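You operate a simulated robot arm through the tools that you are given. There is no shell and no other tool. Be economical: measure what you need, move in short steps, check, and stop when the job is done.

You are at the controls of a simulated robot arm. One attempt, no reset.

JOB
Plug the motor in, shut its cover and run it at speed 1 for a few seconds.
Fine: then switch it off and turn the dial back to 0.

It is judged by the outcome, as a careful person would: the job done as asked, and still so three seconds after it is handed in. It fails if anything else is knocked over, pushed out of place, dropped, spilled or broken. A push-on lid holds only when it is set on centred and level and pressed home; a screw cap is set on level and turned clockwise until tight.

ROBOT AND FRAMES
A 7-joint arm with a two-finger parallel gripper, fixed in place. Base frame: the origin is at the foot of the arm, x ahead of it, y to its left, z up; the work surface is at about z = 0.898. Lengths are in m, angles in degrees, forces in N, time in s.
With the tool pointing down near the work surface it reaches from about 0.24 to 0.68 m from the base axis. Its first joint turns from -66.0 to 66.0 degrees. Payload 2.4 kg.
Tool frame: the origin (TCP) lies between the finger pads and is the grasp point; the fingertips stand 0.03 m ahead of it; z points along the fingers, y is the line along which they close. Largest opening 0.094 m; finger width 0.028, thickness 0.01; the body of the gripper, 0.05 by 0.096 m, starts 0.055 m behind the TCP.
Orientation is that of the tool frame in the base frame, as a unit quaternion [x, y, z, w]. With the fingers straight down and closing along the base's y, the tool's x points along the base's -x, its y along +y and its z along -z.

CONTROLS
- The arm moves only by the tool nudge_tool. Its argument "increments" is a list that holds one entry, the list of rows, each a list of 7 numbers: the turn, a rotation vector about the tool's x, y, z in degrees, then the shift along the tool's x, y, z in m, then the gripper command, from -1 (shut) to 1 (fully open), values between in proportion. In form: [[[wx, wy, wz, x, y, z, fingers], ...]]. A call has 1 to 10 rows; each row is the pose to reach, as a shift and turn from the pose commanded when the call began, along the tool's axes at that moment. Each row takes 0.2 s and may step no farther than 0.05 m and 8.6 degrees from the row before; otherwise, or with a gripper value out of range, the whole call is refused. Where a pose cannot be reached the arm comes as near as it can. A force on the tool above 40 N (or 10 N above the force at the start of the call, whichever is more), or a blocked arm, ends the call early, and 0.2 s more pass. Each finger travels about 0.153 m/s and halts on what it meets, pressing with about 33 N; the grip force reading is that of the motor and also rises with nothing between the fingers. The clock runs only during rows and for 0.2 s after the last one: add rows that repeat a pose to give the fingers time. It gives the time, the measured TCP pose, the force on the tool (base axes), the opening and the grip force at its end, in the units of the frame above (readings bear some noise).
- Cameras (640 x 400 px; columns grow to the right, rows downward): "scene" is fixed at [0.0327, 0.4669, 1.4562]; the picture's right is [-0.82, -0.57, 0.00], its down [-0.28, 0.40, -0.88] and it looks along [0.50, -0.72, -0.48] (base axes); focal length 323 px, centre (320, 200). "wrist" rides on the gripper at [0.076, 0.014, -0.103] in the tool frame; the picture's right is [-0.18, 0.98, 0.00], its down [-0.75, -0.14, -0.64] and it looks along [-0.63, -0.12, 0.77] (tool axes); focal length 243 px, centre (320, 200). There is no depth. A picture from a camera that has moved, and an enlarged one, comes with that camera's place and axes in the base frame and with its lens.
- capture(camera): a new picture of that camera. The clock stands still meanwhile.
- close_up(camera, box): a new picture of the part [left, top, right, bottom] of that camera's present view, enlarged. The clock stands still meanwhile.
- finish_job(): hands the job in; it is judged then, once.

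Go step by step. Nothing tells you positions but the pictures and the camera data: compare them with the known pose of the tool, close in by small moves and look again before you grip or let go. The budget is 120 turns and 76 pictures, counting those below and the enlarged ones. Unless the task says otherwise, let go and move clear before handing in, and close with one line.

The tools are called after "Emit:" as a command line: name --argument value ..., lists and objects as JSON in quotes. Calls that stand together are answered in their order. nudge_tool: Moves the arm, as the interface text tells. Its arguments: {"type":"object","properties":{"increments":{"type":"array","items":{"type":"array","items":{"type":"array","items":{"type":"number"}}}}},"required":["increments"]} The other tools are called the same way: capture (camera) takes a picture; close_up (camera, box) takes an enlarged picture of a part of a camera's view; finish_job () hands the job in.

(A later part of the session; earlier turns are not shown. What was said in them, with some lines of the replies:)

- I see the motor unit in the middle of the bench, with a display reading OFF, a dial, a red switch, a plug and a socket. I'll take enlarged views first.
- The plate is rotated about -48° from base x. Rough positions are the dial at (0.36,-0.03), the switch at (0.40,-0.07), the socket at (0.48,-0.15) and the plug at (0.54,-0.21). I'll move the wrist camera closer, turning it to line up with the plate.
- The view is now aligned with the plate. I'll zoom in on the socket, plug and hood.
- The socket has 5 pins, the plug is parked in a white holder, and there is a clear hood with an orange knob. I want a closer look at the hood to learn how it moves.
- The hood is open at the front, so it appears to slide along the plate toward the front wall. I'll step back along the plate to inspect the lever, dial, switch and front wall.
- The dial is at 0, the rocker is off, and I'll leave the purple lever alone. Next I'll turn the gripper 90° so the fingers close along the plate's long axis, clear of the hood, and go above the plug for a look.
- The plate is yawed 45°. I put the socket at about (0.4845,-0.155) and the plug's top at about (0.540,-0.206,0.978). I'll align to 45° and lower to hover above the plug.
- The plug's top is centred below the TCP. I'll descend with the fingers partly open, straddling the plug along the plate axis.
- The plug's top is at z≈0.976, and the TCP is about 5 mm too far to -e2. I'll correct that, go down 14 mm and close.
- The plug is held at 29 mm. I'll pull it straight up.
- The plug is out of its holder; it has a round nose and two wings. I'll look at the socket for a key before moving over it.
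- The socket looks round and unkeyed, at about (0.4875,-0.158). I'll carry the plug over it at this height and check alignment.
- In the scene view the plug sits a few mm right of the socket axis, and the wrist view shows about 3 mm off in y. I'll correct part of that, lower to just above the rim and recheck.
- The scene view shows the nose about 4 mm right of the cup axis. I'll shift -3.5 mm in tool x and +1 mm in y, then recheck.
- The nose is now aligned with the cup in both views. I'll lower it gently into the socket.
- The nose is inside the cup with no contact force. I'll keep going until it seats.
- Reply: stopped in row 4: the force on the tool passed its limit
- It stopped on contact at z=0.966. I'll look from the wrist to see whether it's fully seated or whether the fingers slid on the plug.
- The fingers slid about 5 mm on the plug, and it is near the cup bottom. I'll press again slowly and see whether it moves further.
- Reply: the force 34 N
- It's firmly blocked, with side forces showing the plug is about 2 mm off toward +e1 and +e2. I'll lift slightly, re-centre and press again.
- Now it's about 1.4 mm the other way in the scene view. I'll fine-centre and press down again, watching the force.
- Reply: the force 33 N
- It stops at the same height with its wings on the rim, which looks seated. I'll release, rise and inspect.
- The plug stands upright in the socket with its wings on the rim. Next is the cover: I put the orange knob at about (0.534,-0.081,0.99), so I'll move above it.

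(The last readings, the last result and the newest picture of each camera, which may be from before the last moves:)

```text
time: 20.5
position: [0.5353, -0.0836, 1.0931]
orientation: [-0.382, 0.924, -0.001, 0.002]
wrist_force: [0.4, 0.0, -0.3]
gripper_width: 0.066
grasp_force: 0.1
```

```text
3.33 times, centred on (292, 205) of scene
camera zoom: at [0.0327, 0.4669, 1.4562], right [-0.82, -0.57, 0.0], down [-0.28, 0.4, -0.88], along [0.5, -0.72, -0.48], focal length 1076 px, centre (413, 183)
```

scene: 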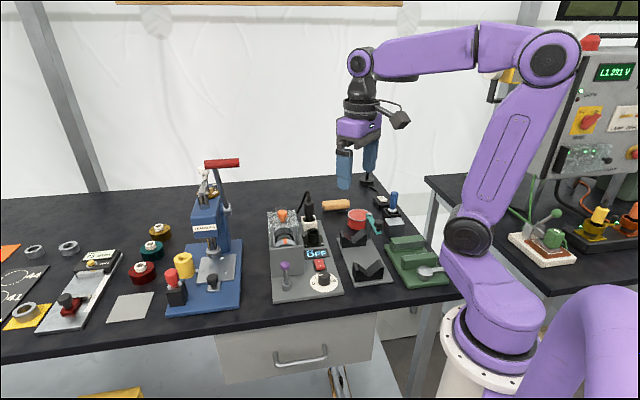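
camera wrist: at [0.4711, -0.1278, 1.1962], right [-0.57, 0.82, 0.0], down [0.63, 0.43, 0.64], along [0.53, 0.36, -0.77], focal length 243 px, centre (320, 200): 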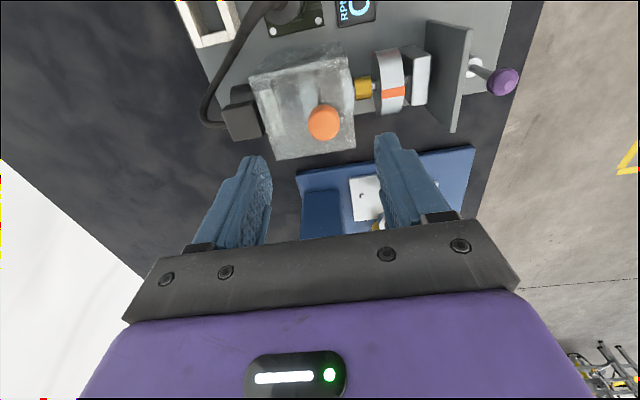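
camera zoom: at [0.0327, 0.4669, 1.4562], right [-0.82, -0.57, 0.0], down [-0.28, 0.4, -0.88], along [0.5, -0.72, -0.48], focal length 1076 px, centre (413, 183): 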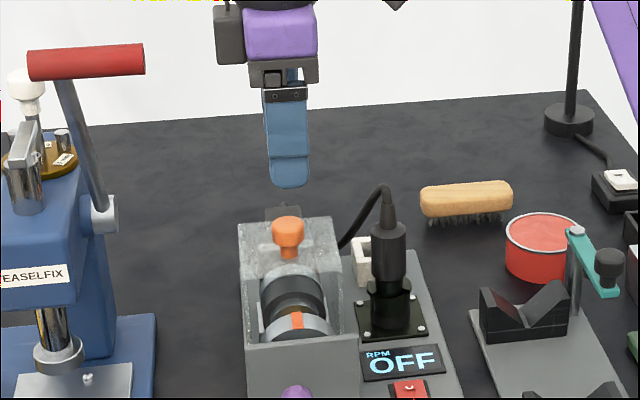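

The knob is nearly centred below the TCP. I'll descend with the fingers to either side of the knob, tips just above the hood, and close.

Emit:
nudge_tool --increments '[[[0, 0, 0, -0.001, 0.002, 0.03, 0.4], [0, 0, 0, -0.001, 0.002, 0.06, 0.4], [0, 0, 0, -0.001, 0.002, 0.08, 0.4], [0, 0, 0, -0.001, 0.002, 0.088, 0.4], [0, 0, 0, -0.001, 0.002, 0.088, 0.4]]]'

Emit:
capture --camera "wrist"

Emit:
close_up --camera "scene" --box '[262, 175, 352, 275]'

```text
time: 21.6
position: [0.5387, -0.0852, 1.0111]
orientation: [-0.383, 0.924, -0.004, 0.005]
wrist_force: [-3.6, 0.3, 7.6]
gripper_width: 0.0641
grasp_force: 0.1
stopped in row 5: the force on the tool passed its limit (the readings are from after the stop); the commanded pose is now the measured one
```

```text
30 pictures are left
camera wrist: at [0.4732, -0.1289, 1.1129], right [-0.56, 0.83, -0.01], down [0.63, 0.44, 0.65], along [0.54, 0.36, -0.76], focal length 243 px, centre (320, 200)
```

wrist: 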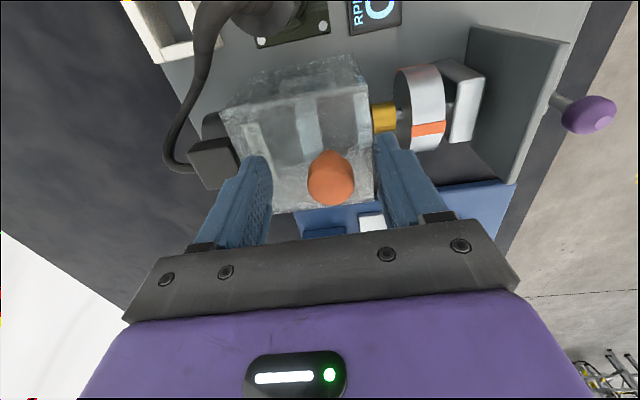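

```text
4.00 times, centred on (307, 225) of scene
camera zoom: at [0.0325, 0.467, 1.4562], right [-0.82, -0.57, 0.0], down [-0.28, 0.4, -0.88], along [0.5, -0.72, -0.48], focal length 1291 px, centre (372, 100)
```

zoom: 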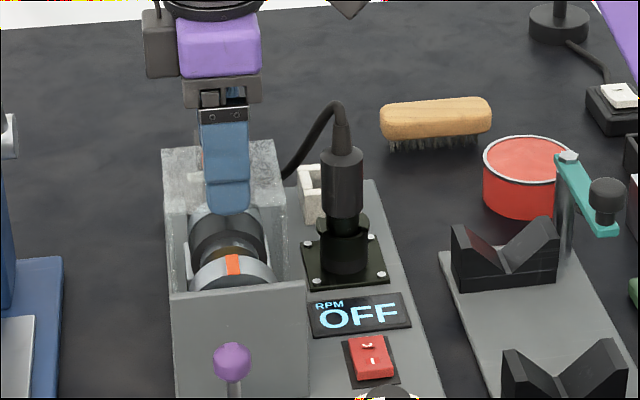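

The fingertips touched the hood's top at z≈0.981, and the knob is 6 mm toward +y. I'll lift 4 mm, shift and close on the knob.

Emit:
nudge_tool --increments '[[[0, 0, 0, 0, 0, -0.005, 0.4], [0, 0, 0, 0.0, 0.005, -0.004, 0.4], [0, 0, 0, 0, 0.006, -0.004, 0.1], [0, 0, 0, 0, 0.006, -0.004, -0.2], [0, 0, 0, 0, 0.006, -0.004, -0.5], [0, 0, 0, 0, 0.006, -0.004, -0.8], [0, 0, 0, 0, 0.006, -0.004, -0.8]]]'

Emit:
capture --camera "wrist"

```text
time: 23.2
position: [0.5328, -0.0802, 1.0137]
orientation: [-0.382, 0.924, -0.004, 0.004]
wrist_force: [0.6, 0.7, 1.3]
gripper_width: 0.0252
grasp_force: 44.9
```

```text
28 pictures are left
camera wrist: at [0.4692, -0.1246, 1.1169], right [-0.56, 0.83, -0.01], down [0.63, 0.44, 0.65], along [0.54, 0.36, -0.76], focal length 243 px, centre (320, 200)
```

wrist: 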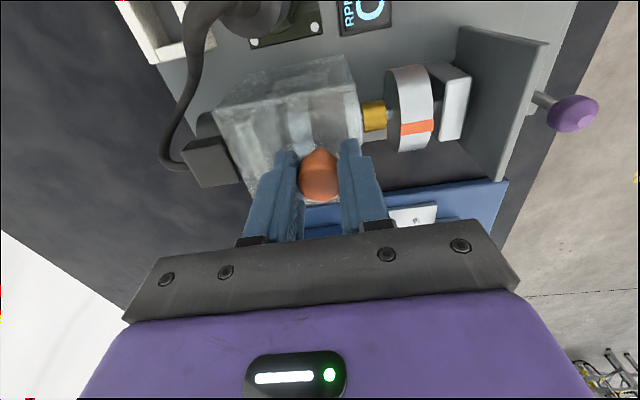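

The knob is gripped. I'll try sliding the hood toward the front wall, starting with a short distance.

Emit:
nudge_tool --increments '[[[0, 0, 0, 0, 0.004, 0, -0.8], [0, 0, 0, 0, 0.01, 0, -0.8], [0, 0, 0, 0, 0.016, 0, -0.8], [0, 0, 0, 0, 0.02, 0, -0.8]]]'

Emit:
capture --camera "wrist"

```text
time: 24.2
position: [0.5194, -0.0665, 1.0151]
orientation: [-0.383, 0.924, -0.005, 0.005]
wrist_force: [2.1, 2.0, 17.5]
gripper_width: 0.0254
grasp_force: 45.5
```

```text
27 pictures are left
camera wrist: at [0.455, -0.1108, 1.1167], right [-0.56, 0.83, -0.01], down [0.62, 0.44, 0.65], along [0.54, 0.36, -0.76], focal length 243 px, centre (320, 200)
```

wrist: 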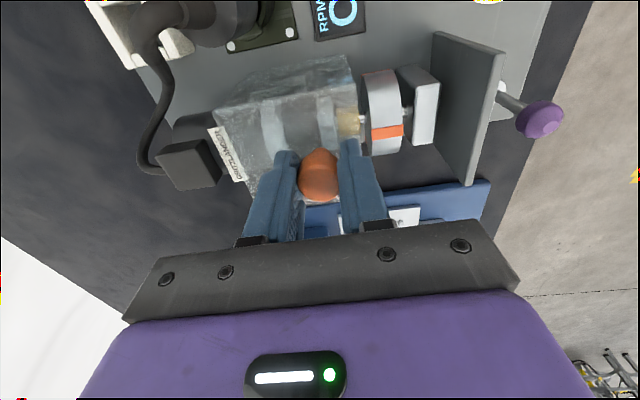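

The hood slides. An upward force of 17 N has built up, so I'll ease up 2 mm and keep sliding in small steps.

Emit:
nudge_tool --increments '[[[0, 0, 0, 0, 0.0, -0.002, -0.8], [0, 0, 0, 0, 0.006, -0.002, -0.8], [0, 0, 0, 0, 0.012, -0.002, -0.8], [0, 0, 0, 0, 0.018, -0.002, -0.8], [0, 0, 0, 0, 0.024, -0.002, -0.8]]]'

Emit:
capture --camera "wrist"

```text
time: 25.4
position: [0.502, -0.0493, 1.0148]
orientation: [-0.382, 0.924, -0.003, 0.002]
wrist_force: [9.1, 8.5, -26.1]
gripper_width: 0.0254
grasp_force: 45.1
```

```text
26 pictures are left
camera wrist: at [0.438, -0.0931, 1.1172], right [-0.57, 0.82, -0.01], down [0.63, 0.44, 0.64], along [0.54, 0.36, -0.76], focal length 243 px, centre (320, 200)
```

wrist: 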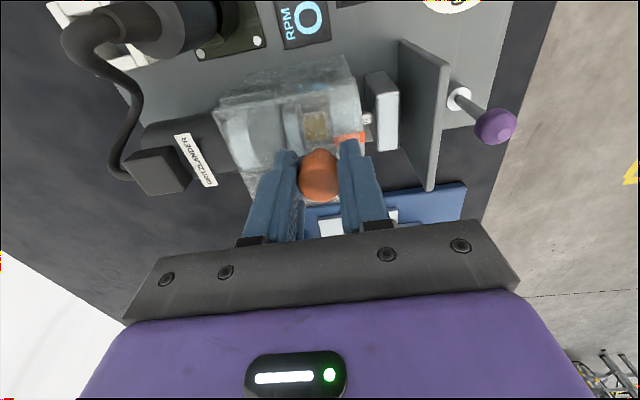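

It's still sliding on its rail. I'll lower by 1.2 mm to relax the vertical force and continue.

Emit:
nudge_tool --increments '[[[0, 0, 0, 0, 0.0, 0.0012, -0.8], [0, 0, 0, 0, 0.007, 0.0012, -0.8], [0, 0, 0, 0, 0.014, 0.0012, -0.8], [0, 0, 0, 0, 0.021, 0.0012, -0.8], [0, 0, 0, 0, 0.026, 0.0012, -0.8]]]'

```text
time: 26.6
position: [0.4837, -0.0321, 1.0146]
orientation: [-0.382, 0.924, -0.005, 0.002]
wrist_force: [0.8, -1.1, -4.8]
gripper_width: 0.0251
grasp_force: 45.1
```

The vertical force is small now. I'll continue until it stops against the front wall.

Emit:
nudge_tool --increments '[[[0, 0, 0, 0, 0.005, 0, -0.8], [0, 0, 0, 0, 0.01, 0, -0.8], [0, 0, 0, 0, 0.015, 0, -0.8], [0, 0, 0, 0, 0.02, 0, -0.8], [0, 0, 0, 0, 0.025, 0, -0.8], [0, 0, 0, 0, 0.03, 0, -0.8]]]'

Emit:
capture --camera "wrist"

```text
time: 27.8
position: [0.4743, -0.02, 1.0148]
orientation: [-0.38, 0.925, -0.011, 0.013]
wrist_force: [9.9, -4.2, -8.8]
gripper_width: 0.0259
grasp_force: 44.7
stopped in row 5: the force on the tool passed its limit (the readings are from after the stop); the commanded pose is now the measured one
```

```text
25 pictures are left
camera wrist: at [0.4064, -0.0637, 1.1156], right [-0.56, 0.83, -0.03], down [0.61, 0.43, 0.66], along [0.56, 0.35, -0.75], focal length 243 px, centre (320, 200)
```

wrist: 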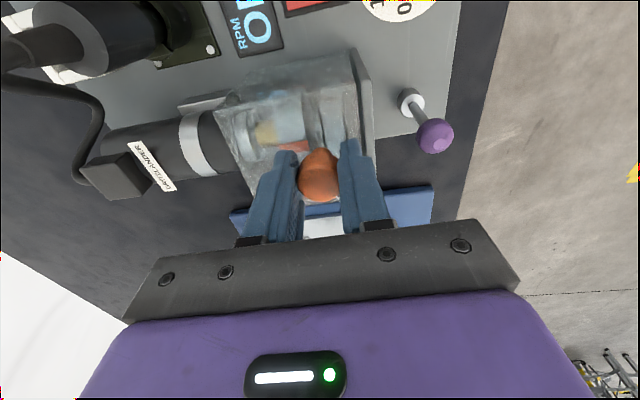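

The hood has reached the front wall. I'll release the knob, rise and check.

Emit:
nudge_tool --increments '[[[0, 0, 0, 0, -0.001, 0, -0.2], [0, 0, 0, 0, -0.001, 0, 0.2], [0, 0, 0, 0, -0.001, -0.03, 0.3], [0, 0, 0, 0, -0.001, -0.07, 0.3], [0, 0, 0, 0, -0.001, -0.11, 0.0], [0, 0, 0, 0, -0.001, -0.12, -0.4]]]'

Emit:
close_up --camera "scene" --box '[262, 185, 352, 305]'

Emit:
capture --camera "wrist"

```text
time: 29.1
position: [0.4704, -0.0212, 1.1356]
orientation: [-0.379, 0.925, -0.011, 0.013]
wrist_force: [0.0, -0.1, -0.2]
gripper_width: 0.0283
grasp_force: 0.0
```

```text
3.33 times, centred on (307, 245) of scene
camera zoom: at [0.0327, 0.4669, 1.4562], right [-0.82, -0.57, 0.0], down [-0.28, 0.4, -0.88], along [0.5, -0.72, -0.48], focal length 1076 px, centre (363, 50)
```

zoom: 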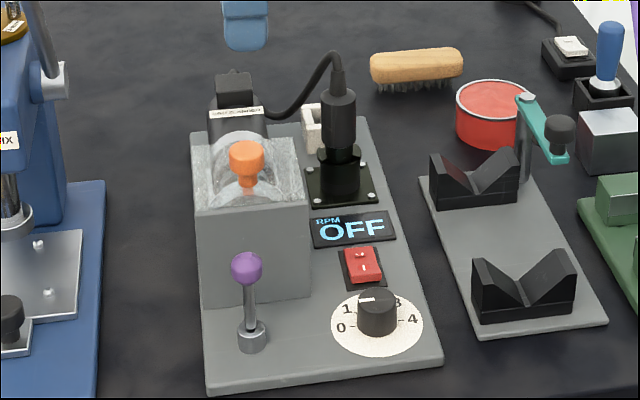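

```text
23 pictures are left
camera wrist: at [0.4032, -0.064, 1.2367], right [-0.56, 0.83, -0.02], down [0.62, 0.43, 0.66], along [0.56, 0.35, -0.75], focal length 243 px, centre (320, 200)
```

wrist: 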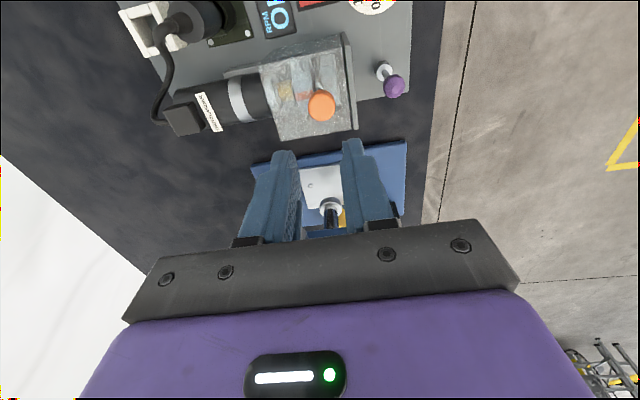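

The cover is shut against the front wall. Now I'll level the tool, close the fingers and hover over the "I" side of the rocker.

Emit:
nudge_tool --increments '[[[0, 0, 0, 0.03, 0.01, 0, -1], [-0.9, 0.5, 0, 0.06, 0.018, 0, -1], [-1.7, 0.9, -0.5, 0.0866, 0.0245, 0, -1], [-1.7, 0.9, -0.5, 0.0866, 0.0245, 0.05, -1], [-1.7, 0.9, -0.5, 0.0866, 0.0245, 0.1, -1], [-1.7, 0.9, -0.5, 0.0866, 0.0245, 0.13, -1], [-1.7, 0.9, -0.5, 0.0866, 0.0245, 0.13, -1]]]'

Emit:
capture --camera "wrist"

Emit:
close_up --camera "scene" --box '[272, 205, 352, 295]'

```text
time: 30.8
position: [0.3957, -0.0636, 1.0003]
orientation: [-0.384, 0.923, 0.001, 0.0]
wrist_force: [-0.5, -0.3, 0.2]
gripper_width: 0.0
grasp_force: 33.2
```

```text
22 pictures are left
camera wrist: at [0.3318, -0.1086, 1.1033], right [-0.57, 0.82, 0.0], down [0.63, 0.43, 0.64], along [0.53, 0.36, -0.77], focal length 243 px, centre (320, 200)
```

wrist: 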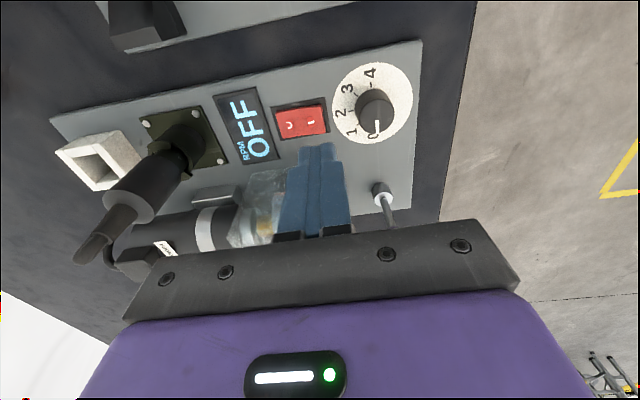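

```text
4.44 times, centred on (312, 250) of scene
camera zoom: at [0.0327, 0.4669, 1.4562], right [-0.82, -0.57, 0.0], down [-0.28, 0.4, -0.88], along [0.5, -0.72, -0.48], focal length 1434 px, centre (356, -22)
```

zoom: 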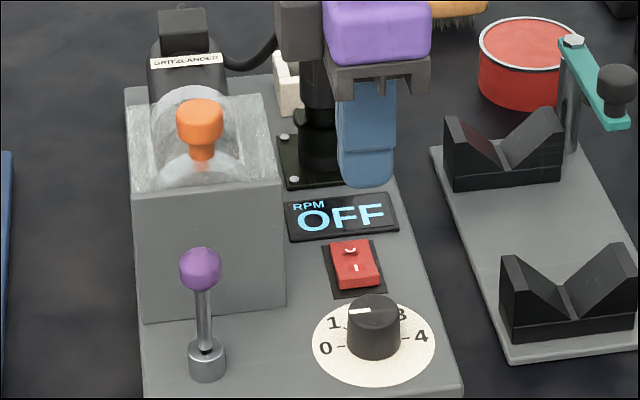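

The rocker's "I" end is under the fingertips, with a small +e2 correction needed. I'll descend to just above it, then press in small steps.

Emit:
nudge_tool --increments '[[[0, 0, 0, -0.004, 0.0, 0.02, -1], [0, 0, 0, -0.004, 0, 0.035, -1], [0, 0, 0, -0.004, 0, 0.042, -1], [0, 0, 0, -0.004, 0, 0.045, -1], [0, 0, 0, -0.004, 0, 0.048, -1], [0, 0, 0, -0.004, 0, 0.05, -1]]]'

Emit:
close_up --camera "scene" --box '[292, 225, 352, 285]'

```text
time: 32.1
position: [0.3988, -0.061, 0.9523]
orientation: [-0.383, 0.924, 0.0, 0.0]
wrist_force: [-0.5, -0.1, 0.2]
gripper_width: 0.0
grasp_force: 33.2
```

```text
6.67 times, centred on (322, 255) of scene
camera zoom: at [0.0327, 0.4669, 1.4562], right [-0.82, -0.57, 0.0], down [-0.28, 0.4, -0.88], along [0.5, -0.72, -0.48], focal length 2151 px, centre (307, -167)
```

zoom: 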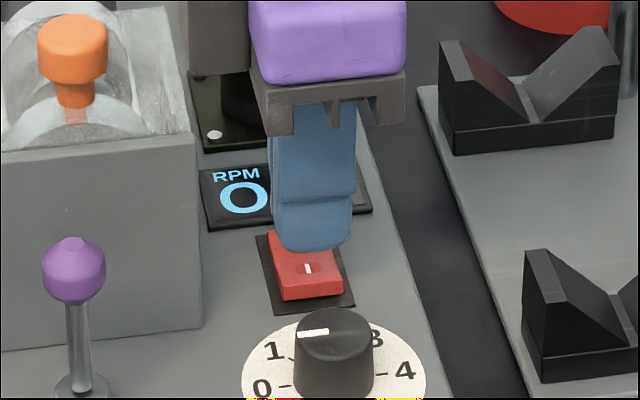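

The display still reads OFF and no contact yet, so the rocker is lower than expected. I'll shift 3 mm toward the dial side and go down slowly.

Emit:
nudge_tool --increments '[[[0, 0, 0, 0, 0.003, 0.003, -1], [0, 0, 0, 0, 0.003, 0.006, -1], [0, 0, 0, 0, 0.003, 0.008, -1]]]'

Emit:
close_up --camera "scene" --box '[292, 225, 352, 285]'

```text
time: 33.0
position: [0.3967, -0.0607, 0.9451]
orientation: [-0.383, 0.924, -0.001, 0.0]
wrist_force: [0.3, 0.2, 0.3]
gripper_width: 0.0
grasp_force: 32.8
```

```text
6.67 times, centred on (322, 255) of scene
camera zoom: at [0.0327, 0.4669, 1.4562], right [-0.82, -0.57, 0.0], down [-0.28, 0.4, -0.88], along [0.5, -0.72, -0.48], focal length 2151 px, centre (307, -167)
```

zoom: 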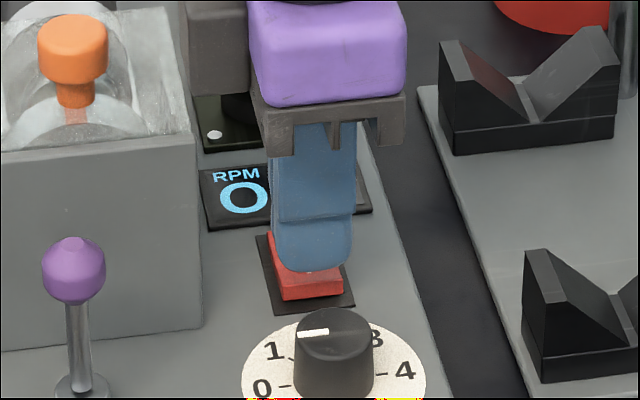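

Emit:
nudge_tool --increments '[[[0, 0, 0, 0, 0.001, 0.003, -1], [0, 0, 0, 0, 0.001, 0.005, -1], [0, 0, 0, 0, 0.001, 0.007, -1], [0, 0, 0, 0, 0.001, 0.009, -1], [0, 0, 0, 0, 0.001, 0.011, -1], [0, 0, 0, 0, 0.001, 0.013, -1]]]'

Emit:
close_up --camera "scene" --box '[292, 225, 352, 285]'

```text
time: 34.4
position: [0.3947, -0.0591, 0.932]
orientation: [-0.384, 0.923, 0.001, -0.002]
wrist_force: [-0.4, 0.2, 0.6]
gripper_width: 0.0001
grasp_force: 33.3
```

```text
6.67 times, centred on (322, 255) of scene
camera zoom: at [0.0327, 0.4669, 1.4562], right [-0.82, -0.57, 0.0], down [-0.28, 0.4, -0.88], along [0.5, -0.72, -0.48], focal length 2151 px, centre (307, -167)
```

zoom: 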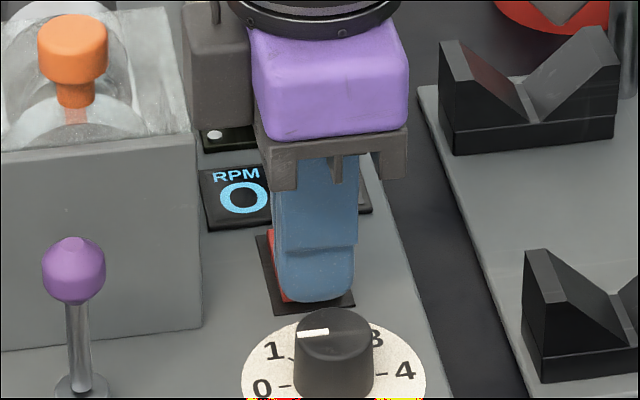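

The tip is down at 0.902 over the "I" end, with no force, so the rocker may have tipped. I'll lift and look.

Emit:
nudge_tool --increments '[[[0, 0, 0, 0, 0.0, -0.04, -1], [0, 0, 0, 0, 0.0, -0.08, -1], [0, 0, 0, 0, 0.0, -0.08, -1]]]'

Emit:
capture --camera "wrist"

Emit:
close_up --camera "scene" --box '[292, 225, 352, 285]'

```text
time: 35.1
position: [0.3967, -0.0586, 1.013]
orientation: [-0.384, 0.923, 0.0, 0.0]
wrist_force: [-0.2, -0.6, 0.8]
gripper_width: 0.0
grasp_force: 33.1
```

```text
17 pictures are left
camera wrist: at [0.333, -0.1034, 1.1155], right [-0.57, 0.82, 0.0], down [0.63, 0.43, 0.64], along [0.53, 0.36, -0.77], focal length 243 px, centre (320, 200)
```

wrist: 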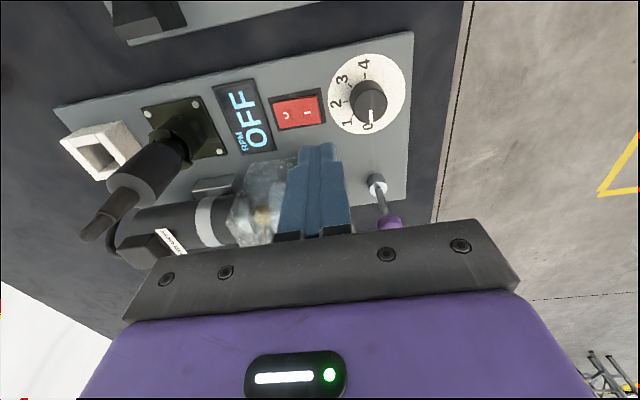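

```text
6.67 times, centred on (322, 255) of scene
camera zoom: at [0.0327, 0.4669, 1.4562], right [-0.82, -0.57, 0.0], down [-0.28, 0.4, -0.88], along [0.5, -0.72, -0.48], focal length 2151 px, centre (307, -167)
```

zoom: 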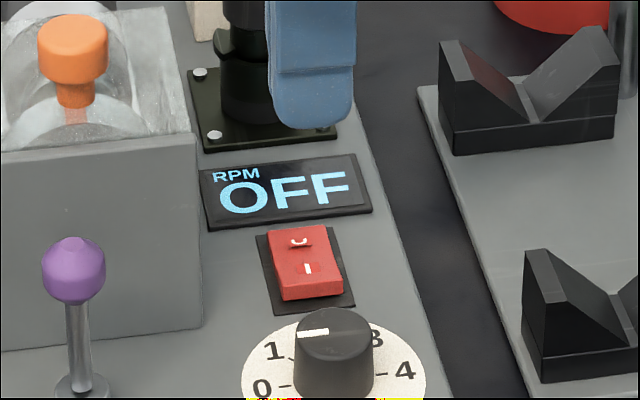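

Emit:
close_up --camera "wrist" --box '[265, 80, 335, 140]'

```text
6.67 times, centred on (300, 110) of wrist
camera zoom: at [0.333, -0.1034, 1.1155], right [-0.57, 0.82, 0.0], down [0.63, 0.43, 0.64], along [0.53, 0.36, -0.77], focal length 1618 px, centre (453, 800)
```

zoom: 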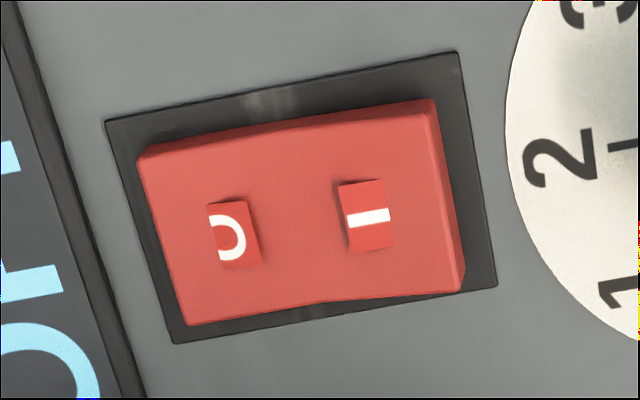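

The rocker is still off. Matching rays from both cameras puts the "I" mark at (0.4035,-0.069,0.905), so the finger landed about 13 mm too far toward the dial. I'll shift back and press in small steps.

Emit:
nudge_tool --increments '[[[0, 0, 0, 0.0015, -0.008, 0.03, -1], [0, 0, 0, 0.0015, -0.008, 0.06, -1], [0, 0, 0, 0.0015, -0.008, 0.07, -1], [0, 0, 0, 0.0015, -0.008, 0.074, -1], [0, 0, 0, 0.0015, -0.008, 0.078, -1], [0, 0, 0, 0.0015, -0.008, 0.081, -1], [0, 0, 0, 0.0015, -0.008, 0.084, -1], [0, 0, 0, 0.0015, -0.008, 0.084, -1]]]'

Emit:
nudge_tool --increments '[[[0, 0, 0, 0, 0, -0.03, -1], [0, 0, 0, 0, 0, -0.08, -1], [0, 0, 0, 0, 0, -0.08, -1]]]'

Emit:
close_up --camera "scene" --box '[292, 225, 352, 285]'

```text
time: 36.8
position: [0.3987, -0.0651, 0.9309]
orientation: [-0.384, 0.923, 0.001, 0.001]
wrist_force: [-5.5, 2.1, 16.2]
gripper_width: 0.0
grasp_force: 33.2
stopped in row 8: the force on the tool passed its limit (the readings are from after the stop); the commanded pose is now the measured one
```

```text
time: 37.6
position: [0.4004, -0.0664, 1.0118]
orientation: [-0.384, 0.923, 0.0, 0.0]
wrist_force: [0.5, 0.1, 0.9]
gripper_width: 0.0
grasp_force: 33.2
```

```text
6.67 times, centred on (322, 255) of scene
camera zoom: at [0.0327, 0.4669, 1.4562], right [-0.82, -0.57, 0.0], down [-0.28, 0.4, -0.88], along [0.5, -0.72, -0.48], focal length 2151 px, centre (307, -167)
```

zoom: 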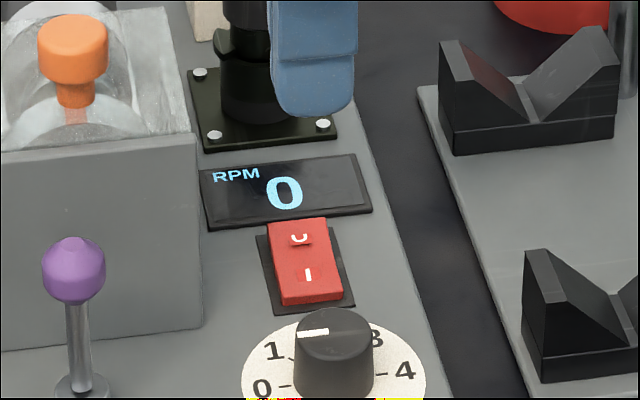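

The display now shows RPM 0, so the motor is powered. The dial's centre is at about (0.3645,-0.0305); I'll hover over it with the fingers slightly open.

Emit:
nudge_tool --increments '[[[0, 0, 0, 0, 0.025, 0, -0.5], [0, 0, 0, 0, 0.05, 0, 0.15], [0, 0, 0, 0, 0.0508, 0.03, 0.15], [0, 0, 0, 0, 0.0508, 0.045, 0.15], [0, 0, 0, 0, 0.0508, 0.045, 0.15]]]'

Emit:
capture --camera "wrist"

Emit:
close_up --camera "scene" --box '[292, 235, 352, 305]'

```text
time: 38.8
position: [0.3659, -0.0296, 0.964]
orientation: [-0.384, 0.923, 0.0, 0.0]
wrist_force: [0.6, 0.4, 1.2]
gripper_width: 0.0541
grasp_force: 0.1
```

```text
13 pictures are left
camera wrist: at [0.3031, -0.0738, 1.0657], right [-0.57, 0.82, 0.0], down [0.63, 0.43, 0.64], along [0.53, 0.36, -0.77], focal length 243 px, centre (320, 200)
```

wrist: 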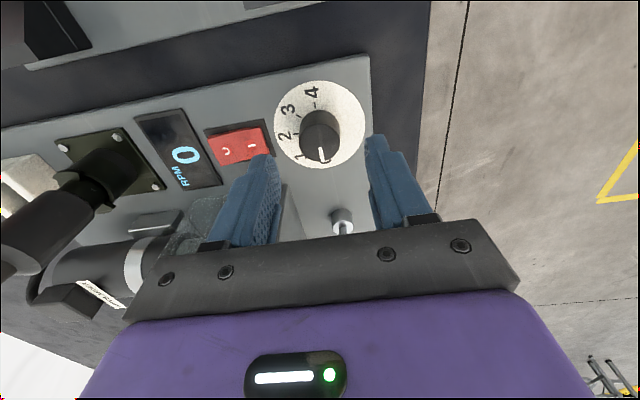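

```text
5.71 times, centred on (322, 270) of scene
camera zoom: at [0.0327, 0.4669, 1.4562], right [-0.82, -0.57, 0.0], down [-0.28, 0.4, -0.88], along [0.5, -0.72, -0.48], focal length 1844 px, centre (309, -200)
```

zoom: 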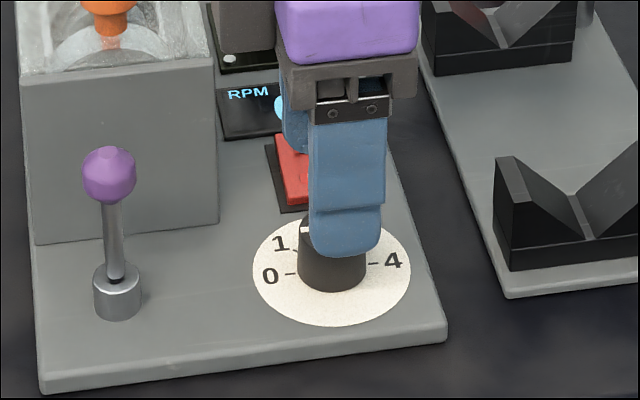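

The dial is between the fingers, centred along the closing line. I'll descend, close on it and check before turning.

Emit:
nudge_tool --increments '[[[0, 0, 0, 0.003, 0, 0.01, 0.15], [0, 0, 0, 0.003, 0, 0.02, 0.15], [0, 0, 0, 0.003, 0, 0.025, 0.15], [0, 0, 0, 0.003, 0, 0.025, -0.1], [0, 0, 0, 0.003, 0, 0.025, -0.3], [0, 0, 0, 0.003, 0, 0.025, -0.5], [0, 0, 0, 0.003, 0, 0.025, -0.6], [0, 0, 0, 0.003, 0, 0.025, -0.6]]]'

Emit:
capture --camera "wrist"

```text
time: 40.6
position: [0.3647, -0.0307, 0.9403]
orientation: [-0.384, 0.923, -0.001, 0.001]
wrist_force: [11.4, -15.8, -6.6]
gripper_width: 0.028
grasp_force: 45.2
```

```text
11 pictures are left
camera wrist: at [0.3005, -0.0759, 1.0423], right [-0.57, 0.82, 0.0], down [0.63, 0.43, 0.64], along [0.53, 0.36, -0.77], focal length 243 px, centre (320, 200)
```

wrist: 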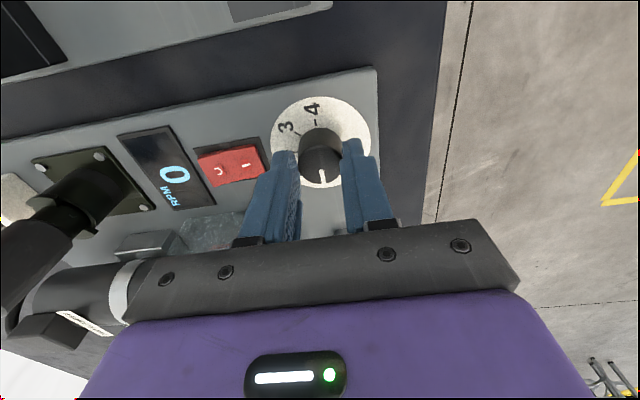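

The knob is held, with a small side load toward +e1 that I'll relieve. Now I'll turn 45° clockwise seen from above, 0 → 1.

Emit:
nudge_tool --increments '[[[0, 0, 0, 0, -0.001, 0, -0.6], [0, 0, 8, 0, -0.001, 0, -0.6], [0, 0, 16, 0, -0.001, 0, -0.6], [0, 0, 24, 0, -0.001, 0, -0.6], [0, 0, 32, 0, -0.001, 0, -0.6], [0, 0, 40, 0, -0.001, 0, -0.6], [0, 0, 46, 0, -0.001, 0, -0.6], [0, 0, 46, 0, -0.001, 0, -0.6]]]'

Emit:
capture --camera "wrist"

```text
time: 42.4
position: [0.3645, -0.0294, 0.9402]
orientation: [0.007, 1.0, 0.001, 0.0]
wrist_force: [16.2, 19.6, -13.6]
gripper_width: 0.028
grasp_force: 44.8
```

```text
10 pictures are left
camera wrist: at [0.2881, -0.0154, 1.0424], right [0.2, 0.98, 0.0], down [0.75, -0.15, 0.64], along [0.63, -0.13, -0.77], focal length 243 px, centre (320, 200)
```

wrist: 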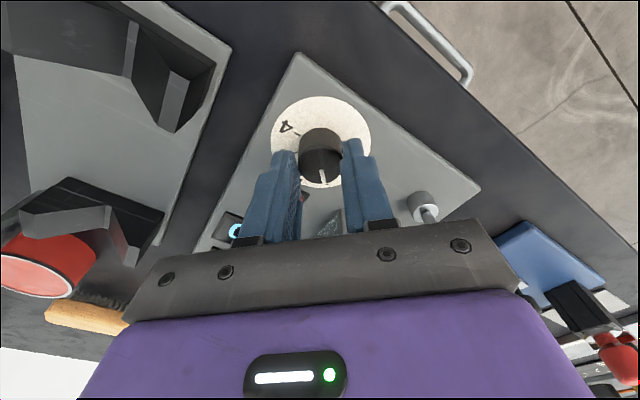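

The knob turned with the gripper. I'll check the display in the scene view.

Emit:
close_up --camera "scene" --box '[262, 185, 362, 305]'

```text
3.33 times, centred on (312, 245) of scene
camera zoom: at [0.0333, 0.4674, 1.4561], right [-0.82, -0.57, 0.0], down [-0.28, 0.4, -0.88], along [0.5, -0.72, -0.48], focal length 1076 px, centre (347, 50)
```

zoom: 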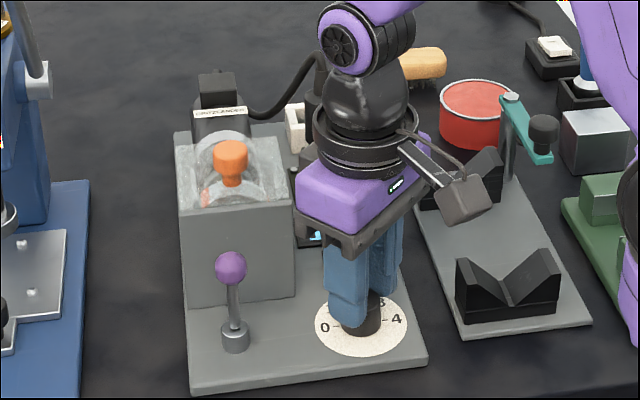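

The arm hides the display, but the flywheel mark has moved. I'll release the dial and rise to read it.

Emit:
nudge_tool --increments '[[[0, 0, 0, 0, 0, 0, -0.2], [0, 0, 0, 0, 0, 0, 0.15], [0, 0, 0, 0, 0, -0.04, 0.15], [0, 0, 0, 0.0, 0, -0.08, -0.3], [0, 0, 0, 0.0, 0, -0.1, -1], [0, 0, 0, 0.0, 0, -0.1, -1]]]'

Emit:
capture --camera "wrist"

```text
time: 43.8
position: [0.3626, -0.0298, 1.04]
orientation: [0.008, 1.0, 0.0, 0.0]
wrist_force: [-0.4, 0.6, -0.1]
gripper_width: 0.0
grasp_force: 32.6
```

```text
8 pictures are left
camera wrist: at [0.2867, -0.0153, 1.1427], right [0.2, 0.98, 0.0], down [0.75, -0.15, 0.64], along [0.63, -0.13, -0.77], focal length 243 px, centre (320, 200)
```

wrist: 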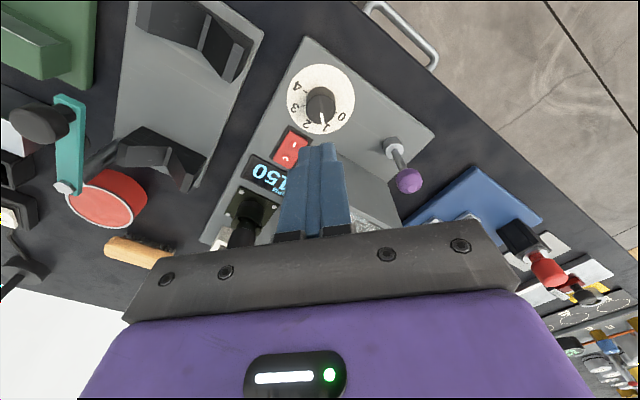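

The motor is running: the display reads …150 and the dial points to 1. I'll rotate back to plate alignment over the rocker's "O" side while it runs for a few seconds.

Emit:
nudge_tool --increments '[[[0, 0, -8, -0.01, -0.009, 0, -1], [0, 0, -16, -0.02, -0.018, 0, -1], [0, 0, -24, -0.03, -0.027, 0, -1], [0, 0, -32, -0.04, -0.036, 0, -1], [0, 0, -40, -0.05, -0.045, 0, -1], [0, 0, -46, -0.0569, -0.0531, 0, -1], [0, 0, -46, -0.0569, -0.0531, 0.03, -1], [0, 0, -46, -0.0569, -0.0531, 0.03, -1]]]'

Emit:
close_up --camera "scene" --box '[272, 205, 352, 295]'

```text
time: 45.6
position: [0.4185, -0.0848, 1.009]
orientation: [-0.384, 0.923, 0.0, 0.0]
wrist_force: [0.2, 0.1, 0.4]
gripper_width: 0.0
grasp_force: 33.0
```

```text
4.44 times, centred on (312, 250) of scene
camera zoom: at [0.0327, 0.4669, 1.4562], right [-0.82, -0.57, 0.0], down [-0.28, 0.4, -0.88], along [0.5, -0.72, -0.48], focal length 1434 px, centre (356, -22)
```

zoom: 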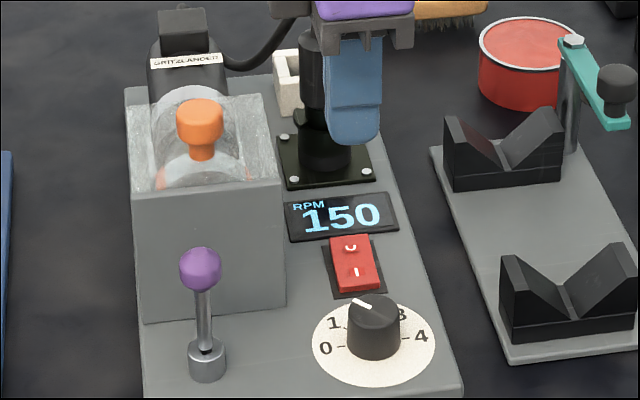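

It's running at 150 RPM with the dial at 1. Now I'll press the "O" side to switch off.

Emit:
nudge_tool --increments '[[[0, 0, 0, 0, 0, 0.03, -1], [0, 0, 0, 0, 0, 0.06, -1], [0, 0, 0, 0, 0, 0.067, -1], [0, 0, 0, 0, 0, 0.071, -1], [0, 0, 0, 0, 0, 0.074, -1], [0, 0, 0, 0, 0, 0.077, -1], [0, 0, 0, 0, 0, 0.08, -1], [0, 0, 0, 0, 0, 0.08, -1]]]'

Emit:
nudge_tool --increments '[[[0, 0, 0, 0, 0, -0.03, -1], [0, 0, 0, 0, 0, -0.08, -1], [0, 0, 0, 0, 0, -0.08, -1]]]'

Emit:
close_up --camera "scene" --box '[272, 205, 352, 295]'

```text
time: 47.4
position: [0.4197, -0.0859, 0.9301]
orientation: [-0.384, 0.923, 0.0, 0.0]
wrist_force: [-1.3, 1.0, 17.2]
gripper_width: 0.0003
grasp_force: 32.6
```

```text
time: 48.2
position: [0.4186, -0.0848, 1.0105]
orientation: [-0.383, 0.924, 0.0, -0.001]
wrist_force: [1.1, 0.0, -0.2]
gripper_width: 0.0003
grasp_force: 32.5
```

```text
4.44 times, centred on (312, 250) of scene
camera zoom: at [0.0327, 0.4669, 1.4562], right [-0.82, -0.57, 0.0], down [-0.28, 0.4, -0.88], along [0.5, -0.72, -0.48], focal length 1434 px, centre (356, -22)
```

zoom: 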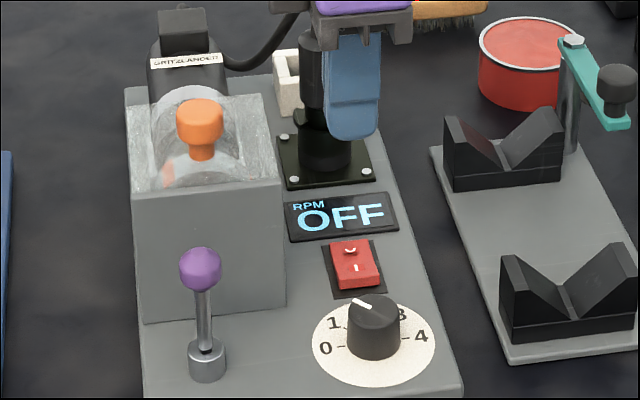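

It's switched off. Now I'll move back over the dial with the gripper turned 46°, so that turning back brings the dial to 0.

Emit:
nudge_tool --increments '[[[0, 0, 8, 0, 0.015, 0, -1], [0, 0, 16, -0.001, 0.03, 0, -0.5], [0, 0, 24, -0.001, 0.045, 0, 0.15], [0, 0, 32, -0.002, 0.06, 0, 0.15], [0, 0, 40, -0.002, 0.07, 0, 0.15], [0, 0, 46, -0.0023, 0.0767, 0, 0.15], [0, 0, 46, -0.0023, 0.0767, 0.02, 0.15], [0, 0, 46, -0.0023, 0.0767, 0.03, 0.15], [0, 0, 46, -0.0023, 0.0767, 0.03, 0.15]]]'

Emit:
capture --camera "wrist"

```text
time: 50.2
position: [0.3648, -0.0292, 0.9797]
orientation: [0.007, 1.0, 0.001, -0.001]
wrist_force: [-0.4, 0.4, 0.0]
gripper_width: 0.0537
grasp_force: 0.1
```

```text
5 pictures are left
camera wrist: at [0.2885, -0.0148, 1.0829], right [0.2, 0.98, 0.0], down [0.75, -0.15, 0.64], along [0.63, -0.13, -0.77], focal length 243 px, centre (320, 200)
```

wrist: 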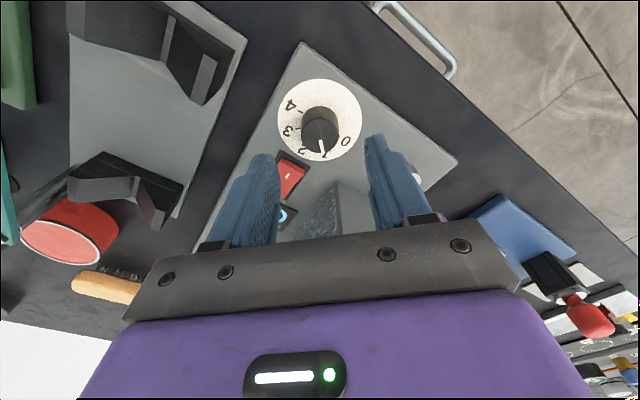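

The dial is centred between the fingers. I'll descend and grip.

Emit:
nudge_tool --increments '[[[0, 0, 0, 0, 0, 0.02, 0.15], [0, 0, 0, 0, 0, 0.035, 0.15], [0, 0, 0, 0, 0, 0.04, 0.15], [0, 0, 0, 0, 0, 0.04, -0.1], [0, 0, 0, 0, 0, 0.04, -0.3], [0, 0, 0, 0, 0, 0.04, -0.5], [0, 0, 0, 0, 0, 0.04, -0.6], [0, 0, 0, 0, 0, 0.04, -0.6]]]'

Emit:
nudge_tool --increments '[[[0, 0, -8, 0, 0, 0, -0.6], [0, 0, -16, 0, 0, 0, -0.6], [0, 0, -24, 0, 0, 0, -0.6], [0, 0, -32, 0, 0, 0, -0.6], [0, 0, -40, 0, 0, 0, -0.6], [0, 0, -46, 0, 0, 0, -0.6], [0, 0, -46, 0, 0, 0, -0.6]]]'

Emit:
capture --camera "wrist"

```text
time: 52.0
position: [0.365, -0.0286, 0.9399]
orientation: [0.007, 1.0, 0.0, -0.001]
wrist_force: [0.1, -7.3, -7.7]
gripper_width: 0.0283
grasp_force: 45.2
```

```text
time: 53.6
position: [0.3661, -0.0316, 0.9394]
orientation: [-0.383, 0.924, 0.001, 0.0]
wrist_force: [0.6, -19.0, -20.7]
gripper_width: 0.0281
grasp_force: 45.0
```

```text
4 pictures are left
camera wrist: at [0.302, -0.0753, 1.0422], right [-0.57, 0.82, 0.0], down [0.63, 0.43, 0.64], along [0.53, 0.36, -0.77], focal length 243 px, centre (320, 200)
```

wrist: 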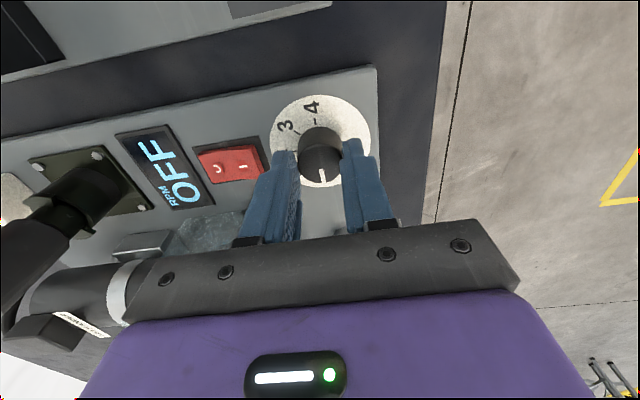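

The pointer matches its original orientation at 0. I'll release, rise clear and check everything.

Emit:
nudge_tool --increments '[[[0, 0, 0, 0, 0, 0, -0.2], [0, 0, 0, 0, 0, 0, 0.15], [0, 0, 0, 0, 0, -0.04, 0.15], [0, 0, 0, 0.0, 0, -0.08, 0.15], [0, 0, 0, 0.04, 0, -0.12, 0.15], [0, 0, 0, 0.06, -0.03, -0.16, 0.15], [0, 0, 0, 0.06, -0.03, -0.2, 0.15], [0, 0, 0, 0.06, -0.03, -0.2, 0.15]]]'

Emit:
close_up --camera "scene" --box '[262, 185, 352, 305]'

Emit:
close_up --camera "wrist" --box '[200, 0, 480, 180]'

```text
refused: row 5 steps farther than a row can; nothing moved
```

```text
3.33 times, centred on (307, 245) of scene
camera zoom: at [0.033, 0.4664, 1.4564], right [-0.82, -0.57, 0.0], down [-0.28, 0.4, -0.88], along [0.5, -0.72, -0.48], focal length 1076 px, centre (363, 50)
```

zoom: 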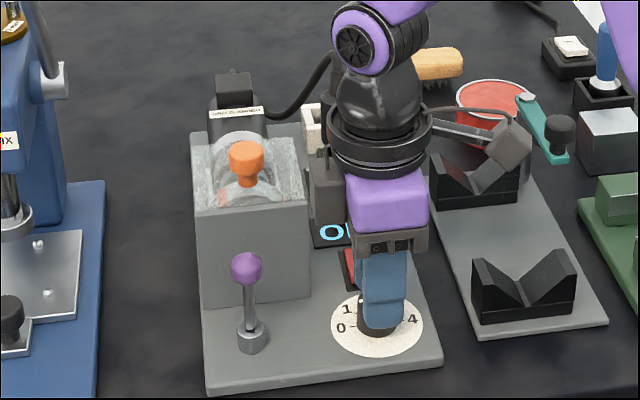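

```text
2.22 times, centred on (340, 90) of wrist
camera zoom: at [0.302, -0.0753, 1.0422], right [-0.57, 0.82, 0.0], down [0.63, 0.43, 0.64], along [0.53, 0.36, -0.77], focal length 539 px, centre (276, 444)
```

zoom: 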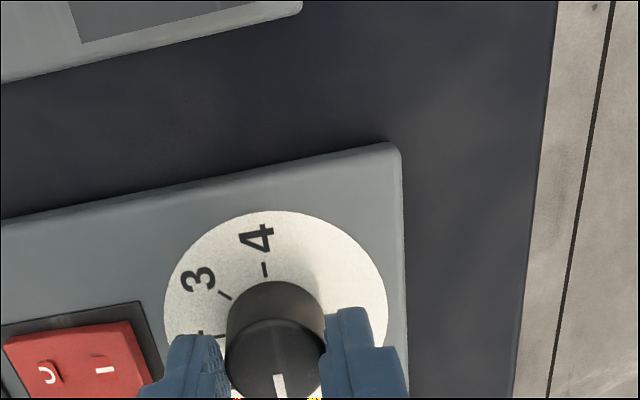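

That move was refused for step size and nothing moved. I'll repeat it with smaller steps.

Emit:
nudge_tool --increments '[[[0, 0, 0, 0, 0, 0, -0.2], [0, 0, 0, 0, 0, 0, 0.15], [0, 0, 0, 0, 0, -0.03, 0.15], [0, 0, 0, 0.0, 0, -0.07, 0.15], [0, 0, 0, 0, 0, -0.11, 0.15], [0, 0, 0, 0, 0, -0.15, 0.15], [0, 0, 0, 0, 0, -0.19, 0.15], [0, 0, 0, 0, 0, -0.22, 0.15], [0, 0, 0, 0, 0, -0.22, 0.15]]]'

Emit:
close_up --camera "scene" --box '[262, 185, 352, 305]'

```text
time: 55.6
position: [0.3655, -0.0301, 1.1616]
orientation: [-0.384, 0.923, 0.001, 0.001]
wrist_force: [0.1, 0.2, -0.8]
gripper_width: 0.0541
grasp_force: 0.1
```

```text
3.33 times, centred on (307, 245) of scene
camera zoom: at [0.0327, 0.4669, 1.4562], right [-0.82, -0.57, 0.0], down [-0.28, 0.4, -0.88], along [0.5, -0.72, -0.48], focal length 1076 px, centre (363, 50)
```

zoom: 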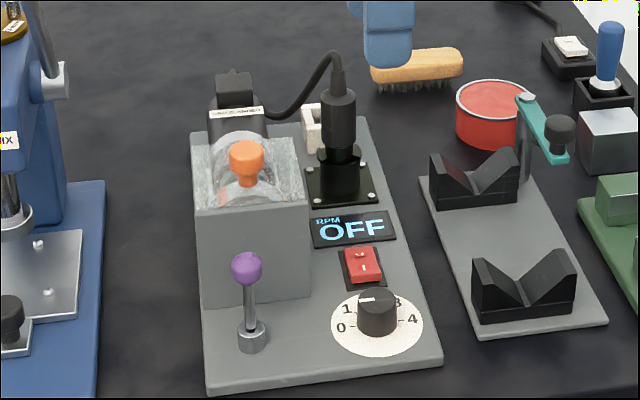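

The plug is in, the cover is shut, the display reads OFF and the dial is back at 0. Nothing else has moved and the arm is clear, so I'm handing in.

Emit:
finish_job

```text
The job is handed in.
```

The motor is plugged in with its cover shut; it ran at speed 1 (150 RPM) for about five seconds, and it is now switched off with the dial back at 0.
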